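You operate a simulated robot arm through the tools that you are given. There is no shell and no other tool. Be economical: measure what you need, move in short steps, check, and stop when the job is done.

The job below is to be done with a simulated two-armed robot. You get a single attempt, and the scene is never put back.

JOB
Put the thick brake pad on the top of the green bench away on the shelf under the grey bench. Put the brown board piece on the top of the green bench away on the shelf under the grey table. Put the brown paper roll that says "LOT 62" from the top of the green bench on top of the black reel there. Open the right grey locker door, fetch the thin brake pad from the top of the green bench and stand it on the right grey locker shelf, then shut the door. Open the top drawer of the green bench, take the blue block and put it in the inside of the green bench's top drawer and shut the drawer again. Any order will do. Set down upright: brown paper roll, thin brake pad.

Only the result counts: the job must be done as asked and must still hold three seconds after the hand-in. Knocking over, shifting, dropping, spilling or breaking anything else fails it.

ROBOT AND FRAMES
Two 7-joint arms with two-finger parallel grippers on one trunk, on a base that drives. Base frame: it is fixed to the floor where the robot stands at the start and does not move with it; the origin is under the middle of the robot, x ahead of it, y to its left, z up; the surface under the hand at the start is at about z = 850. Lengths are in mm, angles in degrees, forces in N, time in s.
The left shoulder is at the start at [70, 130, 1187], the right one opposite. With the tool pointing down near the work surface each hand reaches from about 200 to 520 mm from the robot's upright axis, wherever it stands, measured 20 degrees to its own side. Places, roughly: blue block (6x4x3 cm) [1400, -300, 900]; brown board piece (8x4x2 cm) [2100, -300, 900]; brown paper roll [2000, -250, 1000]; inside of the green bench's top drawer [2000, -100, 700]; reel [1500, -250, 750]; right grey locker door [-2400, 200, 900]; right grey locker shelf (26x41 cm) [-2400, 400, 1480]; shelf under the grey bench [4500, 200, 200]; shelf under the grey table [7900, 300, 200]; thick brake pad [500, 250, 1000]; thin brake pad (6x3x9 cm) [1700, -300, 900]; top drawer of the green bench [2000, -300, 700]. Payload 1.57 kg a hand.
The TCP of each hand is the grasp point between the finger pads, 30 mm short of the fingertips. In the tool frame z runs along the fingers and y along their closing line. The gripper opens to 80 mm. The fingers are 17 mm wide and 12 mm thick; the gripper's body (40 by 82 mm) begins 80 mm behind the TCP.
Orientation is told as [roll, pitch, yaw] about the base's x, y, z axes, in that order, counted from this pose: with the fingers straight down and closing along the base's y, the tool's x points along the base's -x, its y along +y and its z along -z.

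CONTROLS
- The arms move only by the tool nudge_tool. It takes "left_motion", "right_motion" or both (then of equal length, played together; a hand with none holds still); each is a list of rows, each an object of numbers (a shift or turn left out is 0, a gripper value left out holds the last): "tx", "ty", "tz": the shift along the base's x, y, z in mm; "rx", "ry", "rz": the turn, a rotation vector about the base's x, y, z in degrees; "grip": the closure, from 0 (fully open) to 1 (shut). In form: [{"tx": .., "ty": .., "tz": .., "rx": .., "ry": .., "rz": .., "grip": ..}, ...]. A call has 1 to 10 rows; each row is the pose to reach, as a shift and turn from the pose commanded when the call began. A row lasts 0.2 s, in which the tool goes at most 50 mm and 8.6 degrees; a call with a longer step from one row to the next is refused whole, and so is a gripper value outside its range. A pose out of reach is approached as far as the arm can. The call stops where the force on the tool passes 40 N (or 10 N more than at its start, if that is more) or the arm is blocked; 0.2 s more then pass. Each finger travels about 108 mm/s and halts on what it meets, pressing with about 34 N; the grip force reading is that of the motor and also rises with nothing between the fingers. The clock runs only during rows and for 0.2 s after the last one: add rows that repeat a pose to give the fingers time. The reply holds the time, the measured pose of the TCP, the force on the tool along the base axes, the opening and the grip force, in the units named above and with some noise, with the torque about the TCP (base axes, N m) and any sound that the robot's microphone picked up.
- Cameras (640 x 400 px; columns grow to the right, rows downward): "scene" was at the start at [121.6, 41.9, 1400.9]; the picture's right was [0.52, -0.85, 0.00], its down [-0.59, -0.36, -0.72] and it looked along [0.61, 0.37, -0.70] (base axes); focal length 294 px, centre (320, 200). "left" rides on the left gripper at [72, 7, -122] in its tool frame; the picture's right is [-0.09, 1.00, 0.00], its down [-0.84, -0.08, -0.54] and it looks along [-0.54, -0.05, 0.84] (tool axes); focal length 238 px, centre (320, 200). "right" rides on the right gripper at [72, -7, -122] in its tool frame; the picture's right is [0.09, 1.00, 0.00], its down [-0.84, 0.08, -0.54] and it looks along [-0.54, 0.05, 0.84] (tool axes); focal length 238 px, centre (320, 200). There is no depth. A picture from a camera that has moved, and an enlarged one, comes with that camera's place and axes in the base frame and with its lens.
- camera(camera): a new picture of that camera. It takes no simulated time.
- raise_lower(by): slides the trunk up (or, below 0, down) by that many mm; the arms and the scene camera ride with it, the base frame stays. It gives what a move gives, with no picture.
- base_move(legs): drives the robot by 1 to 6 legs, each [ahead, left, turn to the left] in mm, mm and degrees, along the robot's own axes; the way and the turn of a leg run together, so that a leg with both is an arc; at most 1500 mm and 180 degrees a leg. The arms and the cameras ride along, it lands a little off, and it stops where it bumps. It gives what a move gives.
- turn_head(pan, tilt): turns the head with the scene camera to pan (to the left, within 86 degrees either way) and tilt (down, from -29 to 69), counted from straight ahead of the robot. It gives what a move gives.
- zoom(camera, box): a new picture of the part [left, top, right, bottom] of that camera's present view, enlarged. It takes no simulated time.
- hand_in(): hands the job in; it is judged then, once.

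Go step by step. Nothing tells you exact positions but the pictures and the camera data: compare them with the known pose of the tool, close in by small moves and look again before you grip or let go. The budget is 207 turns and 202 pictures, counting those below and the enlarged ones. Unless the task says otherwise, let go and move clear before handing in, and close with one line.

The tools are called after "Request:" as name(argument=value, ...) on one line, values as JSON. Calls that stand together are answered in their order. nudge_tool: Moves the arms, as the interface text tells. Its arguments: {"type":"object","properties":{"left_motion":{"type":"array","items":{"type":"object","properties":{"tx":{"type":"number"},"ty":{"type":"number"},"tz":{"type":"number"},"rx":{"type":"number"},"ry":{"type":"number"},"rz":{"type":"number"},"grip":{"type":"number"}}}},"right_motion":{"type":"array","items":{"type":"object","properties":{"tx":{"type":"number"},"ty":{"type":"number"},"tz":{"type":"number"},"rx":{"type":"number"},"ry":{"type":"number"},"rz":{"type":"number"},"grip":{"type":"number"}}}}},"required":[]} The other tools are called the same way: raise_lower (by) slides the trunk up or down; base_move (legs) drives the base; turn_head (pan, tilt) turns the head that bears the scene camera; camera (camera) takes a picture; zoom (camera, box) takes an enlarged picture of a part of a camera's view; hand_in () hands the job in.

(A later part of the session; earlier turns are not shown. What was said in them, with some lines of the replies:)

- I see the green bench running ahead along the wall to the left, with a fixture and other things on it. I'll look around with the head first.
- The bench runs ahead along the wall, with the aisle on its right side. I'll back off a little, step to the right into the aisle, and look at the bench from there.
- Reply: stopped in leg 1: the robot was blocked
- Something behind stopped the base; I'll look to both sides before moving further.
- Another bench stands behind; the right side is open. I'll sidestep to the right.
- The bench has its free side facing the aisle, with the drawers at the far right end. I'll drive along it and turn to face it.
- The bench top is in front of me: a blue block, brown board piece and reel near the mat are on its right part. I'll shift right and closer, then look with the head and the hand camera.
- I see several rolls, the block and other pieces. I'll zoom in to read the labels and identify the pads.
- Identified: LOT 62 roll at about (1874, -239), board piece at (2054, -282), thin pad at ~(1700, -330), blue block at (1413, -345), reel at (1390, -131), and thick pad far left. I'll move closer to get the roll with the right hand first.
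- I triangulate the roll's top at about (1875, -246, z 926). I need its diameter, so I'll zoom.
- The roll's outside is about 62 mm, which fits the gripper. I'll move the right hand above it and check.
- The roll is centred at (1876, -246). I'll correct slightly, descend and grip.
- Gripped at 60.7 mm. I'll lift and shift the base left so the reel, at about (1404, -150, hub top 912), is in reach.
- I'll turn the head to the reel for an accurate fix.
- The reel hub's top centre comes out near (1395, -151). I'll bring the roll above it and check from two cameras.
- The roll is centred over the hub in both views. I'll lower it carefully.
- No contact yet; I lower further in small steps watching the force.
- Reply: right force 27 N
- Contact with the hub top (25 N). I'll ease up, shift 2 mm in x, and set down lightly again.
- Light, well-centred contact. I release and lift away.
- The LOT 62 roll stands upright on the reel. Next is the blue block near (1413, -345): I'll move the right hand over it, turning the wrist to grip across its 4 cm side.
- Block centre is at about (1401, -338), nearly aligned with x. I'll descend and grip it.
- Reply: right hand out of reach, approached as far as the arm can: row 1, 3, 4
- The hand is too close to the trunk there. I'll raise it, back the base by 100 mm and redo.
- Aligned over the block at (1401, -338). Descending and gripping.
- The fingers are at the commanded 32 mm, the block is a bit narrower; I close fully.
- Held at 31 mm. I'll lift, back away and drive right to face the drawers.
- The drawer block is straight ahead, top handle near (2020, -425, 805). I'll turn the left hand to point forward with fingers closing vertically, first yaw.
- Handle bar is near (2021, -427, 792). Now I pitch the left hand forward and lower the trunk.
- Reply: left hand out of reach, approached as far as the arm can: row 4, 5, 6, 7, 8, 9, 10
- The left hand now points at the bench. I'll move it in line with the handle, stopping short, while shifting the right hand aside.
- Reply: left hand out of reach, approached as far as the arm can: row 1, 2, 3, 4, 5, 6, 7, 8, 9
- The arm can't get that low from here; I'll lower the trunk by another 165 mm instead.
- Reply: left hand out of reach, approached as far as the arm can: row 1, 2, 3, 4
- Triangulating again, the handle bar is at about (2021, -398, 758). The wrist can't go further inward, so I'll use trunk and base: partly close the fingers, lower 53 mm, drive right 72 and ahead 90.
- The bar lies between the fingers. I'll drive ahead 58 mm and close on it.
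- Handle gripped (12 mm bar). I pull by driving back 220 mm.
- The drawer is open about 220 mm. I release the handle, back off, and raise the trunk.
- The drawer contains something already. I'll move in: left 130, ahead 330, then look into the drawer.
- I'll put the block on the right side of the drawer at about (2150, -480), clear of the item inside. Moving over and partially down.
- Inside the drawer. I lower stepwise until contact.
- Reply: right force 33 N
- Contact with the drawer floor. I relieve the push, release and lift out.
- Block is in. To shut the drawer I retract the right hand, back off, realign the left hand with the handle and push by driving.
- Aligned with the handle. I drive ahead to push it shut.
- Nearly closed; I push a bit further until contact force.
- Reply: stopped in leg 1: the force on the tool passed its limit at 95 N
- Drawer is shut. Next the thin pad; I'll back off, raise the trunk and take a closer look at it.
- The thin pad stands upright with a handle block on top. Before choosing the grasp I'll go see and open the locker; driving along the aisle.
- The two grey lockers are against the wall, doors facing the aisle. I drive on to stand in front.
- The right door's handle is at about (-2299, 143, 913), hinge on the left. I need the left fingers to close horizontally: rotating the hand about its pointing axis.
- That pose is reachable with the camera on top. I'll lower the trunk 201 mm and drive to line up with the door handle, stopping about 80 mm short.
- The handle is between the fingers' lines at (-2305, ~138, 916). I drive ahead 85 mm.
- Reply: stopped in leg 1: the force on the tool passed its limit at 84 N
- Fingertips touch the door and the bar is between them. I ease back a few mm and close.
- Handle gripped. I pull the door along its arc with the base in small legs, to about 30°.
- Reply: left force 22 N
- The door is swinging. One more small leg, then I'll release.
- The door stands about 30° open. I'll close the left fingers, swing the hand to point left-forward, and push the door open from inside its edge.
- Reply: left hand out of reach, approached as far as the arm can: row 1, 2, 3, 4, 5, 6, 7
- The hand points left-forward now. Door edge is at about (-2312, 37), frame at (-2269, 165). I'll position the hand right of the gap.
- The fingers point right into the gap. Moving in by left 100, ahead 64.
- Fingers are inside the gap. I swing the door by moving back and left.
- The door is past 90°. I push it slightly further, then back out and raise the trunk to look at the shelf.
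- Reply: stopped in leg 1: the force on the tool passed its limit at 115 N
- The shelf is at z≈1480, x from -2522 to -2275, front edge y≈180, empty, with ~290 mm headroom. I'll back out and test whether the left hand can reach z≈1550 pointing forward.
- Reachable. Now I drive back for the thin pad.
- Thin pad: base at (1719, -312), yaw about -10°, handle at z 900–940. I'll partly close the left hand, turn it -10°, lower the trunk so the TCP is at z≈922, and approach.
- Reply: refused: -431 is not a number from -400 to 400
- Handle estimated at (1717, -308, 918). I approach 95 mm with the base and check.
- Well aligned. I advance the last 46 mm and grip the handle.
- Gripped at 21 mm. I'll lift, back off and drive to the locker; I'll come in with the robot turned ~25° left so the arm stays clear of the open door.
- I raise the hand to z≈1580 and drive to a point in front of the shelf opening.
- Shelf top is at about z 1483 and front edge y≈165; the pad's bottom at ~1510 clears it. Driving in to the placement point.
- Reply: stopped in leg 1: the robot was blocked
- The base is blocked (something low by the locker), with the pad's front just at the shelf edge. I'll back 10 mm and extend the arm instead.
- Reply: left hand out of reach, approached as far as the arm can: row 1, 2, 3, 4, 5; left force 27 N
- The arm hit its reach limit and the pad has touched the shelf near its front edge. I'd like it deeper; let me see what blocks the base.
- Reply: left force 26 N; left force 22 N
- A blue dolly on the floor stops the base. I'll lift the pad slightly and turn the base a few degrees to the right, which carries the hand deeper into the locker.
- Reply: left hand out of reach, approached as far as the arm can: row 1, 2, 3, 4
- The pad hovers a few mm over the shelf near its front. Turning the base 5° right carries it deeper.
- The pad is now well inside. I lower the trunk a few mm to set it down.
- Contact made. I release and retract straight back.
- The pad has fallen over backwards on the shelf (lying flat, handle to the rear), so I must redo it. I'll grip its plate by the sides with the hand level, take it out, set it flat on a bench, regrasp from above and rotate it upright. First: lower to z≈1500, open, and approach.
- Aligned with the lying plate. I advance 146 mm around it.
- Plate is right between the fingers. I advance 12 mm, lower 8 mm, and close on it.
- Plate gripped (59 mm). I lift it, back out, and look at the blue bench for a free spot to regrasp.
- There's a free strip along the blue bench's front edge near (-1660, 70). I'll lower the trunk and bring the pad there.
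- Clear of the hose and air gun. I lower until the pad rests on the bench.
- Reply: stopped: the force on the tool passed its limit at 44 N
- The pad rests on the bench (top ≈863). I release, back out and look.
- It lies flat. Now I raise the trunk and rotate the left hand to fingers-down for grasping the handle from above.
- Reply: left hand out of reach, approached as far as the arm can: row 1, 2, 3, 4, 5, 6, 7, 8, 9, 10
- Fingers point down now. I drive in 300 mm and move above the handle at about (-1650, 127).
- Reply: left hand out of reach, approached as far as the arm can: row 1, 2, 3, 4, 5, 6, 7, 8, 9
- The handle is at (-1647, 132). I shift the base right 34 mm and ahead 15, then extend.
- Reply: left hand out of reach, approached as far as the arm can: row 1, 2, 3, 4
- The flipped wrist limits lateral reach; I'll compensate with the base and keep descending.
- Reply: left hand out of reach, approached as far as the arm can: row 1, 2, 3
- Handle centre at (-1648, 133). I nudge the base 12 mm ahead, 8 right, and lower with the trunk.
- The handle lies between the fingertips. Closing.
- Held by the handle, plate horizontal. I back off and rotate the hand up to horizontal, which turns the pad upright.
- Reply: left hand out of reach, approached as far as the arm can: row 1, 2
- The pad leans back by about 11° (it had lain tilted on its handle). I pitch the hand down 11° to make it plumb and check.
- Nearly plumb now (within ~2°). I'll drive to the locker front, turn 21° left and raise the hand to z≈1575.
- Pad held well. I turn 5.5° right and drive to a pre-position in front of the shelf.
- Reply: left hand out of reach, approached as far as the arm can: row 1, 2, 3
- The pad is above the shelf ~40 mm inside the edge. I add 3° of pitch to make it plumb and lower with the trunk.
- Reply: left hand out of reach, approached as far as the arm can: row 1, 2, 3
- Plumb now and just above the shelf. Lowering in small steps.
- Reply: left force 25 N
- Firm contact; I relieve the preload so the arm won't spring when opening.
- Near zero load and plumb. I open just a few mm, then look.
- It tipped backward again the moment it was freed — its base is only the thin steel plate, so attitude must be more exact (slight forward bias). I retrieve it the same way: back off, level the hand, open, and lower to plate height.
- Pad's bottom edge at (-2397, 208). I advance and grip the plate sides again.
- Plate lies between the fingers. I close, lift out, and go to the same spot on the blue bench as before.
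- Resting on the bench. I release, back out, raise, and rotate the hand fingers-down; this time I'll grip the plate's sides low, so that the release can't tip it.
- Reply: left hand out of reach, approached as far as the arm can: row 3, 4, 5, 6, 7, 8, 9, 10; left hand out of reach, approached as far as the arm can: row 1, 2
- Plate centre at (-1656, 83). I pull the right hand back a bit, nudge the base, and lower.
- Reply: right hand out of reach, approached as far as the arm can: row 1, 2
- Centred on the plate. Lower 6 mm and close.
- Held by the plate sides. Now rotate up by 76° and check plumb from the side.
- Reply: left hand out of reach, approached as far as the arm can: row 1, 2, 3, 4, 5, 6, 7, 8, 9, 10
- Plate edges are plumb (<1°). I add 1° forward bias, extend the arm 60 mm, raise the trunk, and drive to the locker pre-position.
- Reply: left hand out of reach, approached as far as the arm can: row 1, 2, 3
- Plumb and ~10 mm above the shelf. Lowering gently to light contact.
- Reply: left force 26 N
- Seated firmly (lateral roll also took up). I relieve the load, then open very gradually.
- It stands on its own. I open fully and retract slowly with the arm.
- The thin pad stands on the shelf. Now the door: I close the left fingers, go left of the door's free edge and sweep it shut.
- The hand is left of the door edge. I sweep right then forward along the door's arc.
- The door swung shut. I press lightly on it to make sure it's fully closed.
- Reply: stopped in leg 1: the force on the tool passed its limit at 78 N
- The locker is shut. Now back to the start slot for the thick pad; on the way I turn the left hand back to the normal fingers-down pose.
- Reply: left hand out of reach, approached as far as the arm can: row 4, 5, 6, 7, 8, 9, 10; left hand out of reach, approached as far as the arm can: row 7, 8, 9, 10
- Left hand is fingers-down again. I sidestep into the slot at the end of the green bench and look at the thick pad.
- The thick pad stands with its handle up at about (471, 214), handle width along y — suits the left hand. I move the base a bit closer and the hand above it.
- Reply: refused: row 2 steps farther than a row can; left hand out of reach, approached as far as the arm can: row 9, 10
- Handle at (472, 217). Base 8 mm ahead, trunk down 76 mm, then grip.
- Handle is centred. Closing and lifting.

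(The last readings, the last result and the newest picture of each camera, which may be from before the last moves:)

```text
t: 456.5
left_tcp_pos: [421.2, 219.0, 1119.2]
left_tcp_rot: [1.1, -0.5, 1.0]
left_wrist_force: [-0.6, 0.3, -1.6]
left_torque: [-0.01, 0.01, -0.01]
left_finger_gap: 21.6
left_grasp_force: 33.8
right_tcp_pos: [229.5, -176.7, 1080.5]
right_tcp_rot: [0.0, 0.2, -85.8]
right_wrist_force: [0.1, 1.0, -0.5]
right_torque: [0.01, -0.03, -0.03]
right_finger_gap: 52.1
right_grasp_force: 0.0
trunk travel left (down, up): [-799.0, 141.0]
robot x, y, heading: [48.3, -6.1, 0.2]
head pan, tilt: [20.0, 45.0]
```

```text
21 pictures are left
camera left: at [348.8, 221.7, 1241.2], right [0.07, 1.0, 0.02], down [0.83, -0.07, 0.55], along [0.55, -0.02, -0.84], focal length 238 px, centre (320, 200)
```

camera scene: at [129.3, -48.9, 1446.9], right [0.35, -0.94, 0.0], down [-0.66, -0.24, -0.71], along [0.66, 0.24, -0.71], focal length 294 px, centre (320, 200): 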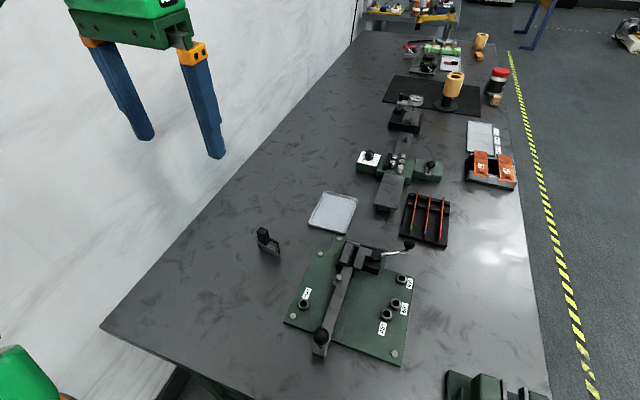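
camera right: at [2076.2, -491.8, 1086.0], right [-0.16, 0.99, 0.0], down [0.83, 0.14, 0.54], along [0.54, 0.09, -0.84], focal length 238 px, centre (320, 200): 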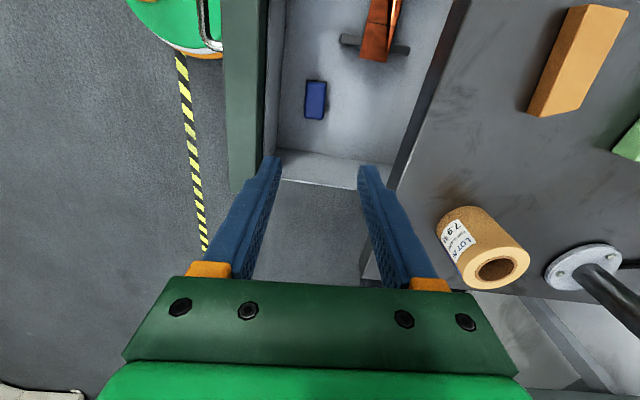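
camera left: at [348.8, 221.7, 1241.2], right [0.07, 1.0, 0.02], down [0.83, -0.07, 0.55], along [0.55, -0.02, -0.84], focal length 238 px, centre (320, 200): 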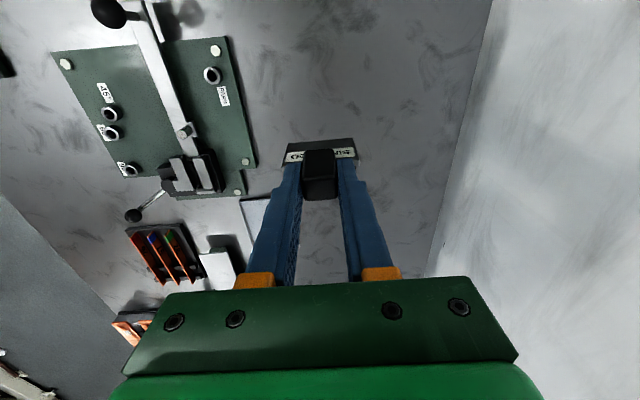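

I have the thick pad. Now out of the slot and along the aisle to the brown board piece, to take it with the right hand.

Request:
base_move(legs=[[-40, 0, 0], [0, -1000, 0], [1450, 0, 0], [475, 0, 0], [0, 0, 90]])

Request:
base_move(legs=[[340, 0, 0]])

Request:
nudge_tool(right_motion=[{"ty": 40, "grip": 0.1}, {"ty": 80, "grip": 0.1}, {"ty": 120}, {"ty": 160}, {"ty": 160}])

Request:
camera(camera="right")

```text
t: 475.2
left_tcp_pos: [1715.3, -619.0, 1119.7]
left_tcp_rot: [1.3, -0.5, 90.2]
left_wrist_force: [0.9, 0.2, -1.9]
left_torque: [0.0, 0.02, 0.04]
left_finger_gap: 21.5
left_grasp_force: 34.5
right_tcp_pos: [2109.9, -814.3, 1080.5]
right_tcp_rot: [-0.1, 0.0, 3.5]
right_wrist_force: [0.0, 0.7, -0.2]
right_torque: [0.01, -0.03, 0.0]
right_finger_gap: 52.1
right_grasp_force: 0.1
trunk travel left (down, up): [-799.0, 141.0]
robot x, y, heading: [1932.3, -1000.9, 89.4]
head pan, tilt: [20.0, 45.0]
```

```text
t: 477.4
left_tcp_pos: [1716.0, -284.2, 1121.8]
left_tcp_rot: [1.1, -0.6, 90.4]
left_wrist_force: [-0.1, -0.5, -2.1]
left_torque: [-0.01, -0.03, -0.02]
left_finger_gap: 21.4
left_grasp_force: 33.7
right_tcp_pos: [2111.4, -479.2, 1081.8]
right_tcp_rot: [0.1, 0.0, 3.6]
right_wrist_force: [0.3, 0.6, -0.4]
right_torque: [0.02, 0.02, 0.02]
right_finger_gap: 51.9
right_grasp_force: 0.1
trunk travel left (down, up): [-799.0, 141.0]
robot x, y, heading: [1935.3, -664.8, 89.6]
head pan, tilt: [20.0, 45.0]
```

```text
t: 478.6
left_tcp_pos: [1716.2, -281.2, 1119.7]
left_tcp_rot: [1.1, -0.6, 90.5]
left_wrist_force: [0.5, -0.4, -2.4]
left_torque: [-0.02, -0.02, 0.0]
left_finger_gap: 21.5
left_grasp_force: 33.5
right_tcp_pos: [2110.4, -315.9, 1080.2]
right_tcp_rot: [-0.1, 0.0, 3.6]
right_wrist_force: [-0.1, 0.1, 1.4]
right_torque: [0.01, 0.01, 0.02]
right_finger_gap: 72.0
right_grasp_force: 0.1
trunk travel left (down, up): [-799.0, 141.0]
robot x, y, heading: [1936.5, -661.5, 89.8]
head pan, tilt: [20.0, 45.0]
```

```text
20 pictures are left
camera right: at [2039.1, -325.5, 1202.2], right [-0.15, 0.99, 0.0], down [0.83, 0.13, 0.54], along [0.54, 0.08, -0.84], focal length 238 px, centre (320, 200)
```

right: 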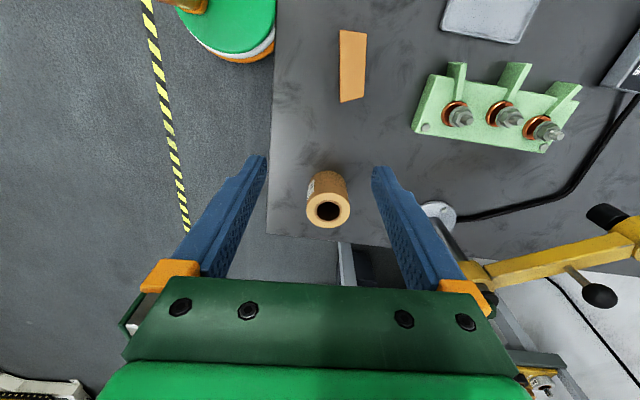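

Board centre (2055, -285), yaw ≈ +12°. I move over it, descend and grip.

Request:
nudge_tool(right_motion=[{"tx": -28, "ty": 16, "rz": 4}, {"tx": -55, "ty": 31, "rz": 8.4}, {"tx": -55, "ty": 31, "tz": -45, "rz": 8.4}, {"tx": -55, "ty": 31, "tz": -90, "rz": 8.4}, {"tx": -55, "ty": 31, "tz": -130, "rz": 8.4}, {"tx": -55, "ty": 31, "tz": -170, "rz": 8.4}, {"tx": -55, "ty": 31, "tz": -194, "rz": 8.4}, {"tx": -55, "ty": 31, "tz": -194, "rz": 8.4}])

Request:
camera(camera="right")

```text
t: 480.4
left_tcp_pos: [1715.8, -280.6, 1119.7]
left_tcp_rot: [1.1, -0.5, 90.4]
left_wrist_force: [-0.1, 0.1, -1.9]
left_torque: [0.0, -0.03, -0.05]
left_finger_gap: 21.3
left_grasp_force: 34.1
right_tcp_pos: [2056.0, -285.2, 885.9]
right_tcp_rot: [0.0, 0.0, 12.0]
right_wrist_force: [0.4, 0.8, 0.4]
right_torque: [0.01, 0.02, 0.0]
right_finger_gap: 72.1
right_grasp_force: 0.0
trunk travel left (down, up): [-799.0, 141.0]
robot x, y, heading: [1936.8, -664.1, 89.7]
head pan, tilt: [20.0, 45.0]
```

```text
19 pictures are left
camera right: at [1986.6, -305.3, 1008.2], right [-0.3, 0.95, 0.0], down [0.8, 0.25, 0.54], along [0.52, 0.16, -0.84], focal length 238 px, centre (320, 200)
```

right: 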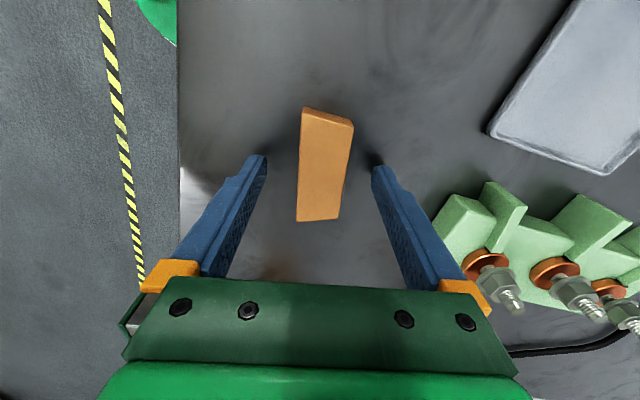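

Well placed. Close and lift.

Request:
nudge_tool(right_motion=[{"grip": 0.4}, {"grip": 0.6}, {"grip": 0.8}, {"grip": 1}, {"grip": 1}, {"tz": 25, "grip": 1}, {"tz": 70, "grip": 1}, {"tz": 120, "grip": 1}, {"tz": 170, "grip": 1}, {"tz": 200, "grip": 1}])

Request:
base_move(legs=[[-380, 0, 0], [0, -1300, 0], [0, -800, 0]])

Request:
turn_head(pan=-10, tilt=35)

Request:
camera(camera="scene")

```text
t: 482.6
left_tcp_pos: [1715.5, -282.2, 1118.7]
left_tcp_rot: [0.9, -0.5, 90.4]
left_wrist_force: [1.2, 0.0, -1.7]
left_torque: [0.04, -0.06, 0.05]
left_finger_gap: 21.4
left_grasp_force: 34.2
right_tcp_pos: [2055.8, -286.3, 1088.3]
right_tcp_rot: [-0.1, 0.0, 12.0]
right_wrist_force: [0.7, 0.3, 0.0]
right_torque: [0.01, 0.02, -0.01]
right_finger_gap: 30.3
right_grasp_force: 34.6
trunk travel left (down, up): [-799.0, 141.0]
robot x, y, heading: [1939.4, -659.3, 89.3]
head pan, tilt: [20.0, 45.0]
```

```text
t: 495.0
left_tcp_pos: [3800.9, -673.7, 1118.7]
left_tcp_rot: [1.1, -0.4, 90.4]
left_wrist_force: [-0.7, 0.1, -2.6]
left_torque: [0.01, 0.01, 0.01]
left_finger_gap: 21.1
left_grasp_force: 34.1
right_tcp_pos: [4142.4, -678.9, 1087.1]
right_tcp_rot: [-0.1, -0.1, 11.9]
right_wrist_force: [0.2, 0.4, 0.2]
right_torque: [0.0, 0.0, 0.01]
right_finger_gap: 30.1
right_grasp_force: 33.6
trunk travel left (down, up): [-799.0, 141.0]
robot x, y, heading: [4027.5, -1054.5, 89.8]
head pan, tilt: [20.0, 45.0]
```

```text
t: 496.0
left_tcp_pos: [3803.2, -674.7, 1119.2]
left_tcp_rot: [1.2, -0.3, 90.4]
left_wrist_force: [0.0, 1.3, -1.7]
left_torque: [-0.02, 0.0, 0.03]
left_finger_gap: 21.4
left_grasp_force: 34.1
right_tcp_pos: [4142.9, -679.5, 1088.0]
right_tcp_rot: [-0.1, 0.1, 11.9]
right_wrist_force: [0.1, 0.2, -0.2]
right_torque: [-0.01, 0.0, -0.01]
right_finger_gap: 30.4
right_grasp_force: 33.9
trunk travel left (down, up): [-799.0, 141.0]
robot x, y, heading: [4023.1, -1056.6, 89.7]
head pan, tilt: [-10.0, 35.0]
```

```text
18 pictures are left
camera scene: at [4041.2, -918.9, 1388.6], right [0.98, -0.18, 0.0], down [-0.1, -0.56, -0.82], along [0.15, 0.81, -0.57], focal length 294 px, centre (320, 200)
```

scene: 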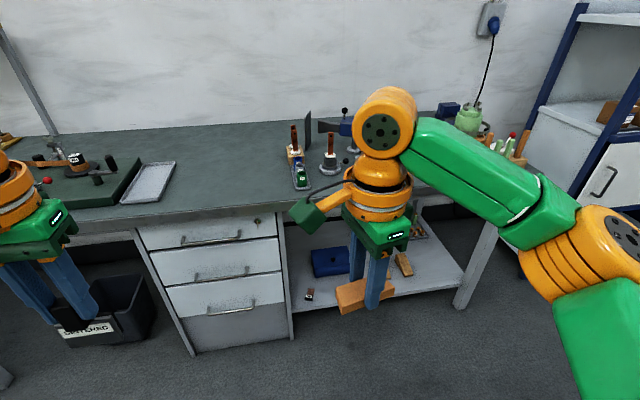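

The grey bench has a shelf to the right of its drawers. I move so the left hand faces it, lower the trunk and look underneath.

Request:
base_move(legs=[[0, -570, 0]])

Request:
raise_lower(by=-400)

Request:
raise_lower(by=-300)

Request:
turn_head(pan=20, tilt=20)

Request:
camera(camera="scene")

```text
t: 499.2
left_tcp_pos: [4374.2, -680.5, 1118.4]
left_tcp_rot: [1.1, -0.4, 90.3]
left_wrist_force: [-0.8, 0.7, -2.9]
left_torque: [-0.01, 0.03, 0.01]
left_finger_gap: 21.4
left_grasp_force: 34.3
right_tcp_pos: [4715.1, -683.9, 1086.6]
right_tcp_rot: [-0.1, -0.1, 11.9]
right_wrist_force: [0.5, -0.1, -0.6]
right_torque: [0.0, 0.0, 0.03]
right_finger_gap: 30.3
right_grasp_force: 34.1
trunk travel left (down, up): [-799.0, 141.0]
robot x, y, heading: [4596.5, -1064.7, 89.7]
head pan, tilt: [-10.0, 35.0]
```

```text
t: 503.1
left_tcp_pos: [4375.7, -679.1, 718.8]
left_tcp_rot: [1.2, -0.4, 90.3]
left_wrist_force: [0.1, 0.3, -2.7]
left_torque: [0.01, 0.01, -0.02]
left_finger_gap: 21.2
left_grasp_force: 34.3
right_tcp_pos: [4715.7, -685.2, 687.2]
right_tcp_rot: [-0.1, 0.1, 12.0]
right_wrist_force: [-0.4, -0.2, -2.0]
right_torque: [-0.02, 0.02, -0.01]
right_finger_gap: 30.3
right_grasp_force: 34.4
trunk travel left (down, up): [-399.0, 541.0]
robot x, y, heading: [4596.4, -1058.6, 89.7]
head pan, tilt: [-10.0, 35.0]
```

```text
t: 506.1
left_tcp_pos: [4375.5, -679.1, 419.0]
left_tcp_rot: [1.2, -0.4, 90.3]
left_wrist_force: [-0.6, -0.2, -2.1]
left_torque: [-0.02, -0.02, -0.01]
left_finger_gap: 21.0
left_grasp_force: 35.0
right_tcp_pos: [4715.6, -685.2, 387.4]
right_tcp_rot: [-0.1, 0.1, 11.9]
right_wrist_force: [0.5, 0.4, 0.2]
right_torque: [0.03, 0.03, 0.01]
right_finger_gap: 30.6
right_grasp_force: 34.5
trunk travel left (down, up): [-99.0, 841.0]
robot x, y, heading: [4593.2, -1062.7, 89.7]
head pan, tilt: [-10.0, 35.0]
```

```text
t: 507.0
left_tcp_pos: [4375.7, -679.5, 419.5]
left_tcp_rot: [1.1, -0.2, 90.2]
left_wrist_force: [-0.3, 0.2, -3.0]
left_torque: [0.03, 0.04, -0.01]
left_finger_gap: 21.3
left_grasp_force: 34.3
right_tcp_pos: [4716.4, -684.2, 388.0]
right_tcp_rot: [-0.1, 0.0, 11.9]
right_wrist_force: [0.2, -1.1, 0.3]
right_torque: [0.0, 0.02, -0.01]
right_finger_gap: 30.5
right_grasp_force: 34.5
trunk travel left (down, up): [-99.0, 841.0]
robot x, y, heading: [4594.5, -1058.3, 89.7]
head pan, tilt: [20.0, 20.0]
```

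```text
17 pictures are left
camera scene: at [4566.7, -922.6, 712.4], right [0.94, 0.33, 0.0], down [0.11, -0.32, -0.94], along [-0.31, 0.89, -0.34], focal length 294 px, centre (320, 200)
```

scene: 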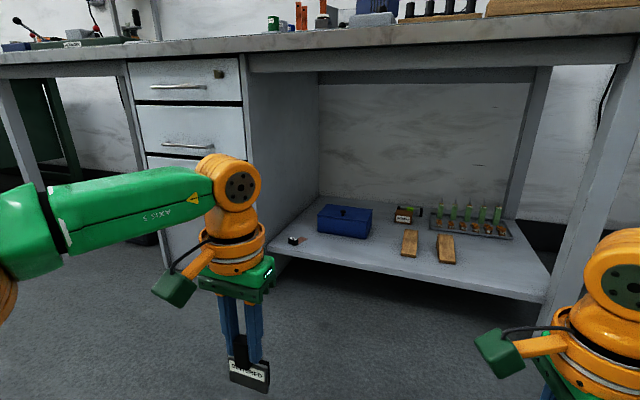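

I can see the shelf well; there's free space in front of the blue box. I drive in so the pad is over about (4400, -10).

Request:
base_move(legs=[[560, -25, 0], [105, 0, 0]])

Request:
raise_lower(by=-60)

Request:
camera(camera="scene")

```text
t: 511.0
left_tcp_pos: [4405.5, -18.2, 419.6]
left_tcp_rot: [1.2, -0.3, 90.4]
left_wrist_force: [-0.7, -0.1, -1.4]
left_torque: [0.0, -0.02, 0.0]
left_finger_gap: 21.2
left_grasp_force: 34.1
right_tcp_pos: [4746.1, -21.4, 387.9]
right_tcp_rot: [0.0, 0.1, 11.9]
right_wrist_force: [0.8, -0.8, -1.2]
right_torque: [-0.02, 0.02, -0.01]
right_finger_gap: 30.6
right_grasp_force: 33.7
trunk travel left (down, up): [-99.0, 841.0]
robot x, y, heading: [4629.7, -400.6, 89.5]
head pan, tilt: [20.0, 20.0]
```

```text
t: 512.0
left_tcp_pos: [4405.8, -17.6, 357.6]
left_tcp_rot: [1.2, -0.5, 90.4]
left_wrist_force: [-0.3, -0.2, -1.6]
left_torque: [-0.03, 0.02, -0.01]
left_finger_gap: 21.3
left_grasp_force: 34.0
right_tcp_pos: [4746.4, -20.9, 327.1]
right_tcp_rot: [-0.2, 0.2, 11.9]
right_wrist_force: [-0.2, 0.0, -0.5]
right_torque: [0.01, 0.02, -0.02]
right_finger_gap: 30.6
right_grasp_force: 34.0
trunk travel left (down, up): [-39.0, 901.0]
robot x, y, heading: [4623.3, -397.1, 89.6]
head pan, tilt: [20.0, 20.0]
```

```text
16 pictures are left
camera scene: at [4596.8, -260.5, 652.4], right [0.94, 0.34, 0.0], down [0.11, -0.32, -0.94], along [-0.31, 0.89, -0.34], focal length 294 px, centre (320, 200)
```

scene: 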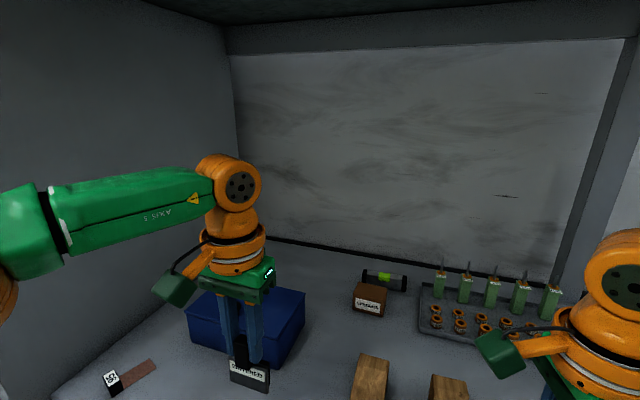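

Clear of the box. I lower the pad with trunk and then arm until it touches.

Request:
raise_lower(by=-35)

Request:
nudge_tool(left_motion=[{"tz": -12}, {"tz": -20}, {"tz": -26}, {"tz": -32}, {"tz": -38}, {"tz": -43}, {"tz": -48}, {"tz": -53}, {"tz": -58}, {"tz": -63}])

```text
t: 512.8
left_tcp_pos: [4406.6, -18.1, 324.6]
left_tcp_rot: [1.1, -0.4, 90.4]
left_wrist_force: [0.3, 0.0, -2.9]
left_torque: [-0.02, -0.01, 0.01]
left_finger_gap: 21.5
left_grasp_force: 33.9
right_tcp_pos: [4745.3, -21.3, 292.3]
right_tcp_rot: [-0.1, 0.1, 11.9]
right_wrist_force: [0.2, -0.2, -0.6]
right_torque: [-0.03, 0.03, 0.0]
right_finger_gap: 30.7
right_grasp_force: 33.0
trunk travel left (down, up): [-4.0, 936.0]
robot x, y, heading: [4626.8, -396.7, 89.7]
head pan, tilt: [20.0, 20.0]
```

```text
t: 514.9
left_tcp_pos: [4405.9, -17.3, 270.9]
left_tcp_rot: [1.1, -1.4, 90.4]
left_wrist_force: [-1.9, -7.8, 30.8]
left_torque: [-0.5, -0.73, -0.2]
left_finger_gap: 21.2
left_grasp_force: 34.2
right_tcp_pos: [4745.8, -23.9, 294.3]
right_tcp_rot: [0.3, 0.1, 12.1]
right_wrist_force: [0.7, 0.2, -0.4]
right_torque: [0.03, 0.01, 0.01]
right_finger_gap: 30.4
right_grasp_force: 33.9
trunk travel left (down, up): [-4.0, 936.0]
robot x, y, heading: [4627.1, -397.7, 89.7]
head pan, tilt: [20.0, 20.0]
stopped in row 10 (left hand): the force on the tool passed its limit at 43 N (the readings are from after the stop); the commanded pose is now the measured one
```

Contact. I relieve, release slowly and lift off.

Request:
nudge_tool(left_motion=[{"tz": 3}, {"tz": 4}, {"tz": 4, "grip": 0.72}, {"tz": 4, "grip": 0.66}, {"tz": 4, "grip": 0.5}, {"tz": 4, "grip": 0.35}, {"tz": 20, "grip": 0.35}, {"tz": 50}, {"tz": 90}, {"tz": 125}])

Request:
camera(camera="scene")

```text
t: 517.1
left_tcp_pos: [4405.0, -18.1, 390.2]
left_tcp_rot: [1.1, -0.8, 90.5]
left_wrist_force: [0.4, -0.3, 0.7]
left_torque: [0.0, 0.02, 0.0]
left_finger_gap: 51.8
left_grasp_force: 0.2
right_tcp_pos: [4744.0, -22.5, 291.3]
right_tcp_rot: [-0.1, 0.1, 11.9]
right_wrist_force: [-0.4, 0.4, -0.4]
right_torque: [0.03, 0.02, -0.01]
right_finger_gap: 30.7
right_grasp_force: 33.7
trunk travel left (down, up): [-4.0, 936.0]
robot x, y, heading: [4628.0, -399.0, 89.5]
head pan, tilt: [20.0, 20.0]
```

```text
15 pictures are left
camera scene: at [4596.7, -260.8, 617.5], right [0.94, 0.34, 0.0], down [0.11, -0.32, -0.94], along [-0.32, 0.89, -0.34], focal length 294 px, centre (320, 200)
```

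scene: 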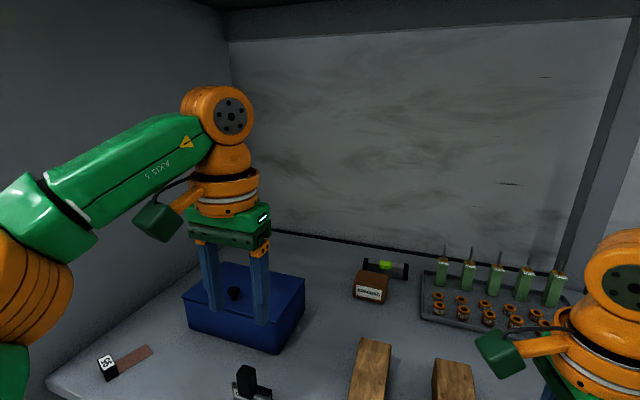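

The thick pad is on the grey bench's shelf. I back out partly and look right along the way to the grey table.

Request:
base_move(legs=[[-330, 0, 0]])

Request:
raise_lower(by=400)

Request:
turn_head(pan=-80, tilt=20)

Request:
camera(camera="scene")

```text
t: 519.3
left_tcp_pos: [4401.3, -349.6, 389.6]
left_tcp_rot: [1.1, -0.9, 90.3]
left_wrist_force: [0.3, -1.1, -0.3]
left_torque: [-0.02, -0.01, 0.0]
left_finger_gap: 52.0
left_grasp_force: 0.1
right_tcp_pos: [4743.8, -353.7, 291.4]
right_tcp_rot: [-0.2, 0.1, 12.0]
right_wrist_force: [-0.3, -1.4, -0.3]
right_torque: [0.0, -0.01, -0.03]
right_finger_gap: 30.3
right_grasp_force: 34.0
trunk travel left (down, up): [-4.0, 936.0]
robot x, y, heading: [4627.6, -730.5, 89.6]
head pan, tilt: [20.0, 20.0]
```

```text
t: 523.1
left_tcp_pos: [4402.2, -349.4, 791.0]
left_tcp_rot: [0.9, -0.9, 90.4]
left_wrist_force: [0.8, 0.0, -0.1]
left_torque: [-0.02, 0.02, -0.01]
left_finger_gap: 52.2
left_grasp_force: 0.1
right_tcp_pos: [4744.7, -352.7, 692.5]
right_tcp_rot: [-0.1, 0.1, 12.0]
right_wrist_force: [0.6, 0.0, -0.9]
right_torque: [-0.04, -0.02, 0.01]
right_finger_gap: 30.4
right_grasp_force: 33.8
trunk travel left (down, up): [-404.0, 536.0]
robot x, y, heading: [4623.5, -728.1, 89.4]
head pan, tilt: [20.0, 20.0]
```

```text
t: 524.9
left_tcp_pos: [4402.6, -349.1, 790.7]
left_tcp_rot: [1.0, -1.0, 90.5]
left_wrist_force: [-0.1, 0.2, 0.5]
left_torque: [0.0, 0.01, -0.01]
left_finger_gap: 51.9
left_grasp_force: 0.0
right_tcp_pos: [4743.5, -352.4, 691.8]
right_tcp_rot: [-0.1, 0.2, 12.0]
right_wrist_force: [-0.2, -0.5, 0.2]
right_torque: [0.0, -0.01, 0.02]
right_finger_gap: 30.4
right_grasp_force: 33.7
trunk travel left (down, up): [-404.0, 536.0]
robot x, y, heading: [4622.6, -728.9, 89.9]
head pan, tilt: [-80.0, 20.0]
```

```text
14 pictures are left
camera scene: at [4717.5, -663.8, 1017.5], right [0.17, -0.99, 0.0], down [-0.34, -0.06, -0.94], along [0.93, 0.16, -0.34], focal length 294 px, centre (320, 200)
```

scene: 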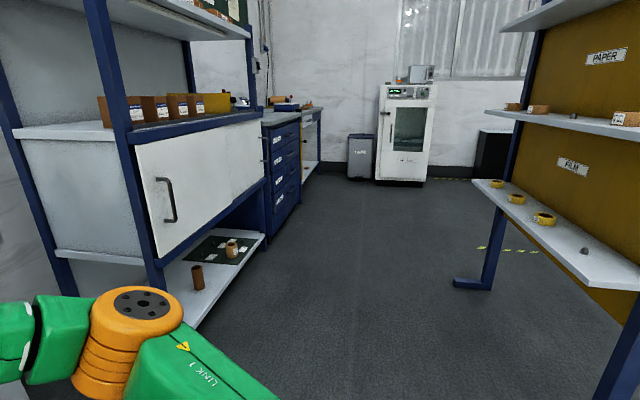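

The way is clear: past a blue cabinet and drawer unit, the grey-topped table with an open shelf lies beyond. I drive along at this distance.

Request:
base_move(legs=[[0, -1500, 0], [0, -1450, 0]])

Request:
turn_head(pan=-15, tilt=30)

Request:
camera(camera="scene")

```text
t: 539.0
left_tcp_pos: [7324.1, -345.8, 789.6]
left_tcp_rot: [1.0, -0.9, 91.5]
left_wrist_force: [0.1, 0.2, -0.1]
left_torque: [-0.01, 0.02, -0.02]
left_finger_gap: 52.0
left_grasp_force: 0.1
right_tcp_pos: [7665.5, -340.9, 691.8]
right_tcp_rot: [0.0, 0.2, 13.1]
right_wrist_force: [-1.0, -0.7, -0.2]
right_torque: [-0.02, -0.02, 0.0]
right_finger_gap: 30.5
right_grasp_force: 34.1
trunk travel left (down, up): [-404.0, 536.0]
robot x, y, heading: [7555.1, -716.9, 90.9]
head pan, tilt: [-80.0, 20.0]
```

```text
t: 540.4
left_tcp_pos: [7325.0, -345.7, 788.7]
left_tcp_rot: [1.0, -0.8, 91.5]
left_wrist_force: [-0.5, 0.1, 0.5]
left_torque: [0.02, 0.02, 0.02]
left_finger_gap: 52.2
left_grasp_force: 0.0
right_tcp_pos: [7665.6, -341.7, 691.5]
right_tcp_rot: [-0.1, 0.1, 13.2]
right_wrist_force: [-0.5, 0.3, -1.0]
right_torque: [-0.02, 0.01, 0.01]
right_finger_gap: 30.3
right_grasp_force: 34.3
trunk travel left (down, up): [-404.0, 536.0]
robot x, y, heading: [7552.4, -718.2, 90.7]
head pan, tilt: [-15.0, 30.0]
```

```text
13 pictures are left
camera scene: at [7576.7, -583.0, 1001.4], right [0.97, -0.25, 0.0], down [-0.12, -0.48, -0.87], along [0.21, 0.84, -0.5], focal length 294 px, centre (320, 200)
```

scene: 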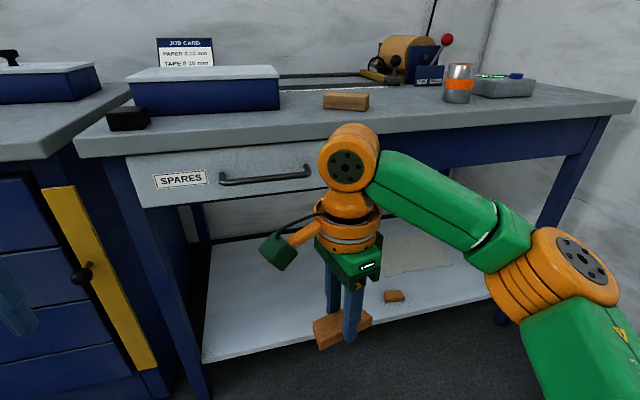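

The grey table's shelf is nearly empty. I retract the left hand, lower the trunk and drive in so the board is over about (7650, 60).

Request:
nudge_tool(left_motion=[{"ty": -40}, {"ty": -80}, {"ty": -120}, {"ty": -150}])

Request:
raise_lower(by=-400)

Request:
base_move(legs=[[390, 10, 0]])

Request:
camera(camera="scene")

```text
t: 541.4
left_tcp_pos: [7324.1, -497.0, 790.4]
left_tcp_rot: [1.0, -0.8, 91.6]
left_wrist_force: [-0.5, 0.0, -0.4]
left_torque: [0.02, -0.03, 0.01]
left_finger_gap: 52.1
left_grasp_force: 0.1
right_tcp_pos: [7665.0, -342.2, 691.8]
right_tcp_rot: [-0.1, 0.1, 13.1]
right_wrist_force: [0.3, 0.2, -0.2]
right_torque: [-0.02, 0.02, -0.02]
right_finger_gap: 30.2
right_grasp_force: 34.2
trunk travel left (down, up): [-404.0, 536.0]
robot x, y, heading: [7551.7, -721.7, 90.6]
head pan, tilt: [-15.0, 30.0]
```

```text
t: 545.2
left_tcp_pos: [7323.7, -495.8, 390.9]
left_tcp_rot: [1.0, -0.9, 91.6]
left_wrist_force: [0.4, -0.9, 0.1]
left_torque: [-0.02, -0.01, -0.02]
left_finger_gap: 51.8
left_grasp_force: 0.0
right_tcp_pos: [7666.1, -342.7, 292.6]
right_tcp_rot: [-0.1, 0.0, 13.0]
right_wrist_force: [-0.4, 0.9, -0.9]
right_torque: [-0.01, -0.01, 0.01]
right_finger_gap: 30.2
right_grasp_force: 33.5
trunk travel left (down, up): [-4.0, 936.0]
robot x, y, heading: [7552.8, -719.1, 90.7]
head pan, tilt: [-15.0, 30.0]
```

```text
t: 547.7
left_tcp_pos: [7311.5, -102.7, 389.0]
left_tcp_rot: [1.0, -0.9, 91.4]
left_wrist_force: [-0.3, -0.6, -0.5]
left_torque: [0.01, 0.01, -0.03]
left_finger_gap: 52.2
left_grasp_force: 0.1
right_tcp_pos: [7651.7, 50.5, 292.5]
right_tcp_rot: [-0.1, 0.2, 12.9]
right_wrist_force: [0.0, -0.4, 0.6]
right_torque: [-0.01, -0.01, -0.02]
right_finger_gap: 30.5
right_grasp_force: 34.1
trunk travel left (down, up): [-4.0, 936.0]
robot x, y, heading: [7539.1, -328.0, 90.6]
head pan, tilt: [-15.0, 30.0]
```

```text
12 pictures are left
camera scene: at [7562.7, -190.9, 601.4], right [0.97, -0.25, 0.0], down [-0.12, -0.48, -0.87], along [0.22, 0.84, -0.5], focal length 294 px, centre (320, 200)
```

scene: 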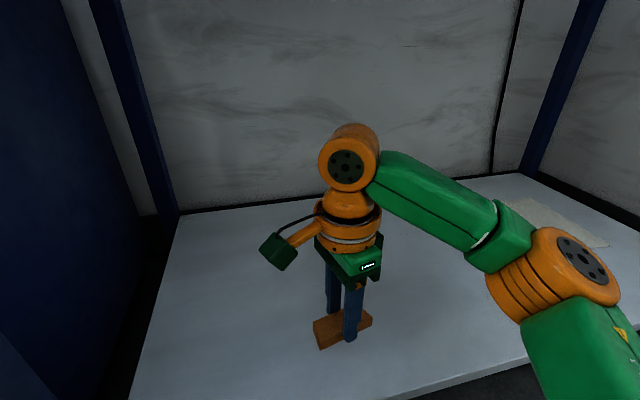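

The board is over the empty shelf, well inside. I lower until contact.

Request:
nudge_tool(right_motion=[{"tz": -12}, {"tz": -24}, {"tz": -34}, {"tz": -42}, {"tz": -49}, {"tz": -55}, {"tz": -61}, {"tz": -67}, {"tz": -73}, {"tz": -79}])

```text
t: 549.9
left_tcp_pos: [7310.9, -104.8, 391.2]
left_tcp_rot: [1.0, -1.1, 91.4]
left_wrist_force: [1.0, 0.0, 0.0]
left_torque: [0.01, -0.02, 0.01]
left_finger_gap: 52.0
left_grasp_force: 0.0
right_tcp_pos: [7652.9, 49.9, 215.8]
right_tcp_rot: [0.4, 0.0, 12.9]
right_wrist_force: [2.5, -3.6, 31.0]
right_torque: [-0.16, -0.04, -0.02]
right_finger_gap: 30.6
right_grasp_force: 33.8
trunk travel left (down, up): [-4.0, 936.0]
robot x, y, heading: [7537.7, -327.1, 90.9]
head pan, tilt: [-15.0, 30.0]
```

Contact. I relieve, release and lift clear.

Request:
nudge_tool(right_motion=[{"tz": 3}, {"tz": 3, "grip": 0.55}, {"tz": 3, "grip": 0.4}, {"tz": 3, "grip": 0.3}, {"tz": 20, "grip": 0.3}, {"tz": 50}, {"tz": 80}, {"tz": 100}])

Request:
base_move(legs=[[-400, 0, 0]])

Request:
camera(camera="scene")

```text
t: 551.7
left_tcp_pos: [7310.9, -102.0, 389.6]
left_tcp_rot: [1.1, -1.0, 91.4]
left_wrist_force: [1.2, 0.3, -0.2]
left_torque: [0.0, -0.03, 0.01]
left_finger_gap: 52.0
left_grasp_force: 0.0
right_tcp_pos: [7651.4, 48.5, 313.1]
right_tcp_rot: [-0.1, 0.0, 13.0]
right_wrist_force: [-0.5, 0.4, -0.1]
right_torque: [0.02, 0.04, -0.03]
right_finger_gap: 56.1
right_grasp_force: 0.1
trunk travel left (down, up): [-4.0, 936.0]
robot x, y, heading: [7538.1, -324.8, 90.5]
head pan, tilt: [-15.0, 30.0]
```

```text
t: 554.2
left_tcp_pos: [7314.7, -502.2, 389.9]
left_tcp_rot: [1.0, -0.9, 91.4]
left_wrist_force: [-0.2, -1.0, 0.0]
left_torque: [-0.02, 0.03, 0.02]
left_finger_gap: 51.8
left_grasp_force: 0.0
right_tcp_pos: [7657.6, -352.0, 312.5]
right_tcp_rot: [-0.1, 0.1, 13.0]
right_wrist_force: [-0.3, -0.1, 0.0]
right_torque: [0.0, 0.01, 0.01]
right_finger_gap: 56.0
right_grasp_force: 0.2
trunk travel left (down, up): [-4.0, 936.0]
robot x, y, heading: [7544.1, -726.4, 90.5]
head pan, tilt: [-15.0, 30.0]
```

```text
11 pictures are left
camera scene: at [7566.6, -591.0, 601.4], right [0.97, -0.25, 0.0], down [-0.12, -0.48, -0.87], along [0.22, 0.84, -0.5], focal length 294 px, centre (320, 200)
```

scene: 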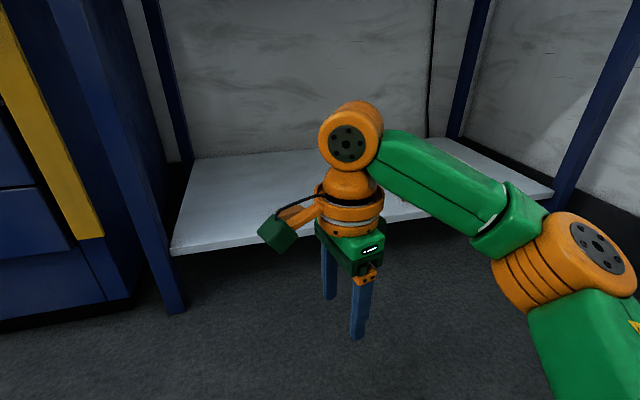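

The board is hidden behind the arm; I step sideways for a check.

Request:
base_move(legs=[[0, -250, 0]])

Request:
turn_head(pan=10, tilt=30)

Request:
camera(camera="scene")

```text
t: 556.0
left_tcp_pos: [7565.6, -499.1, 391.2]
left_tcp_rot: [1.0, -0.9, 91.3]
left_wrist_force: [0.3, 0.6, 0.1]
left_torque: [0.01, 0.01, -0.02]
left_finger_gap: 52.1
left_grasp_force: 0.1
right_tcp_pos: [7907.4, -348.7, 312.4]
right_tcp_rot: [-0.1, 0.2, 12.9]
right_wrist_force: [-0.1, 0.2, -0.7]
right_torque: [-0.03, 0.0, 0.0]
right_finger_gap: 55.9
right_grasp_force: 0.1
trunk travel left (down, up): [-4.0, 936.0]
robot x, y, heading: [7791.2, -723.3, 90.2]
head pan, tilt: [-15.0, 30.0]
```

```text
t: 556.9
left_tcp_pos: [7565.6, -499.6, 390.0]
left_tcp_rot: [1.0, -0.9, 91.3]
left_wrist_force: [-1.1, -0.3, 0.2]
left_torque: [-0.02, 0.0, 0.0]
left_finger_gap: 52.3
left_grasp_force: 0.0
right_tcp_pos: [7908.1, -348.0, 313.9]
right_tcp_rot: [-0.2, 0.0, 12.9]
right_wrist_force: [0.6, -0.1, 0.4]
right_torque: [-0.03, 0.0, 0.0]
right_finger_gap: 56.2
right_grasp_force: 0.0
trunk travel left (down, up): [-4.0, 936.0]
robot x, y, heading: [7793.9, -723.6, 90.5]
head pan, tilt: [10.0, 30.0]
```

```text
10 pictures are left
camera scene: at [7778.3, -587.4, 601.4], right [0.98, 0.18, 0.0], down [0.09, -0.49, -0.87], along [-0.16, 0.85, -0.5], focal length 294 px, centre (320, 200)
```

scene: 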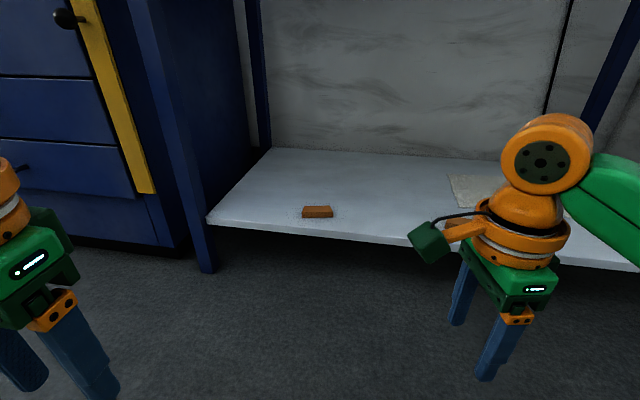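

The board piece lies on the grey table's shelf, and both hands are empty and clear. Everything asked for is in place, so I hand in.

Request:
hand_in()

```text
The job is handed in.
```

All five items are in place, the drawer and the locker door are shut, and the job is handed in. Two things went wrong along the way. The thin pad fell over on the locker shelf twice, and I rested it on the blue bench in between to regrasp it before it stood on its own. The base also bumped twice, against something behind the robot at the start and near a dolly at the locker. I did not check afterwards whether either had moved, nor look at the pad again once the door was shut.
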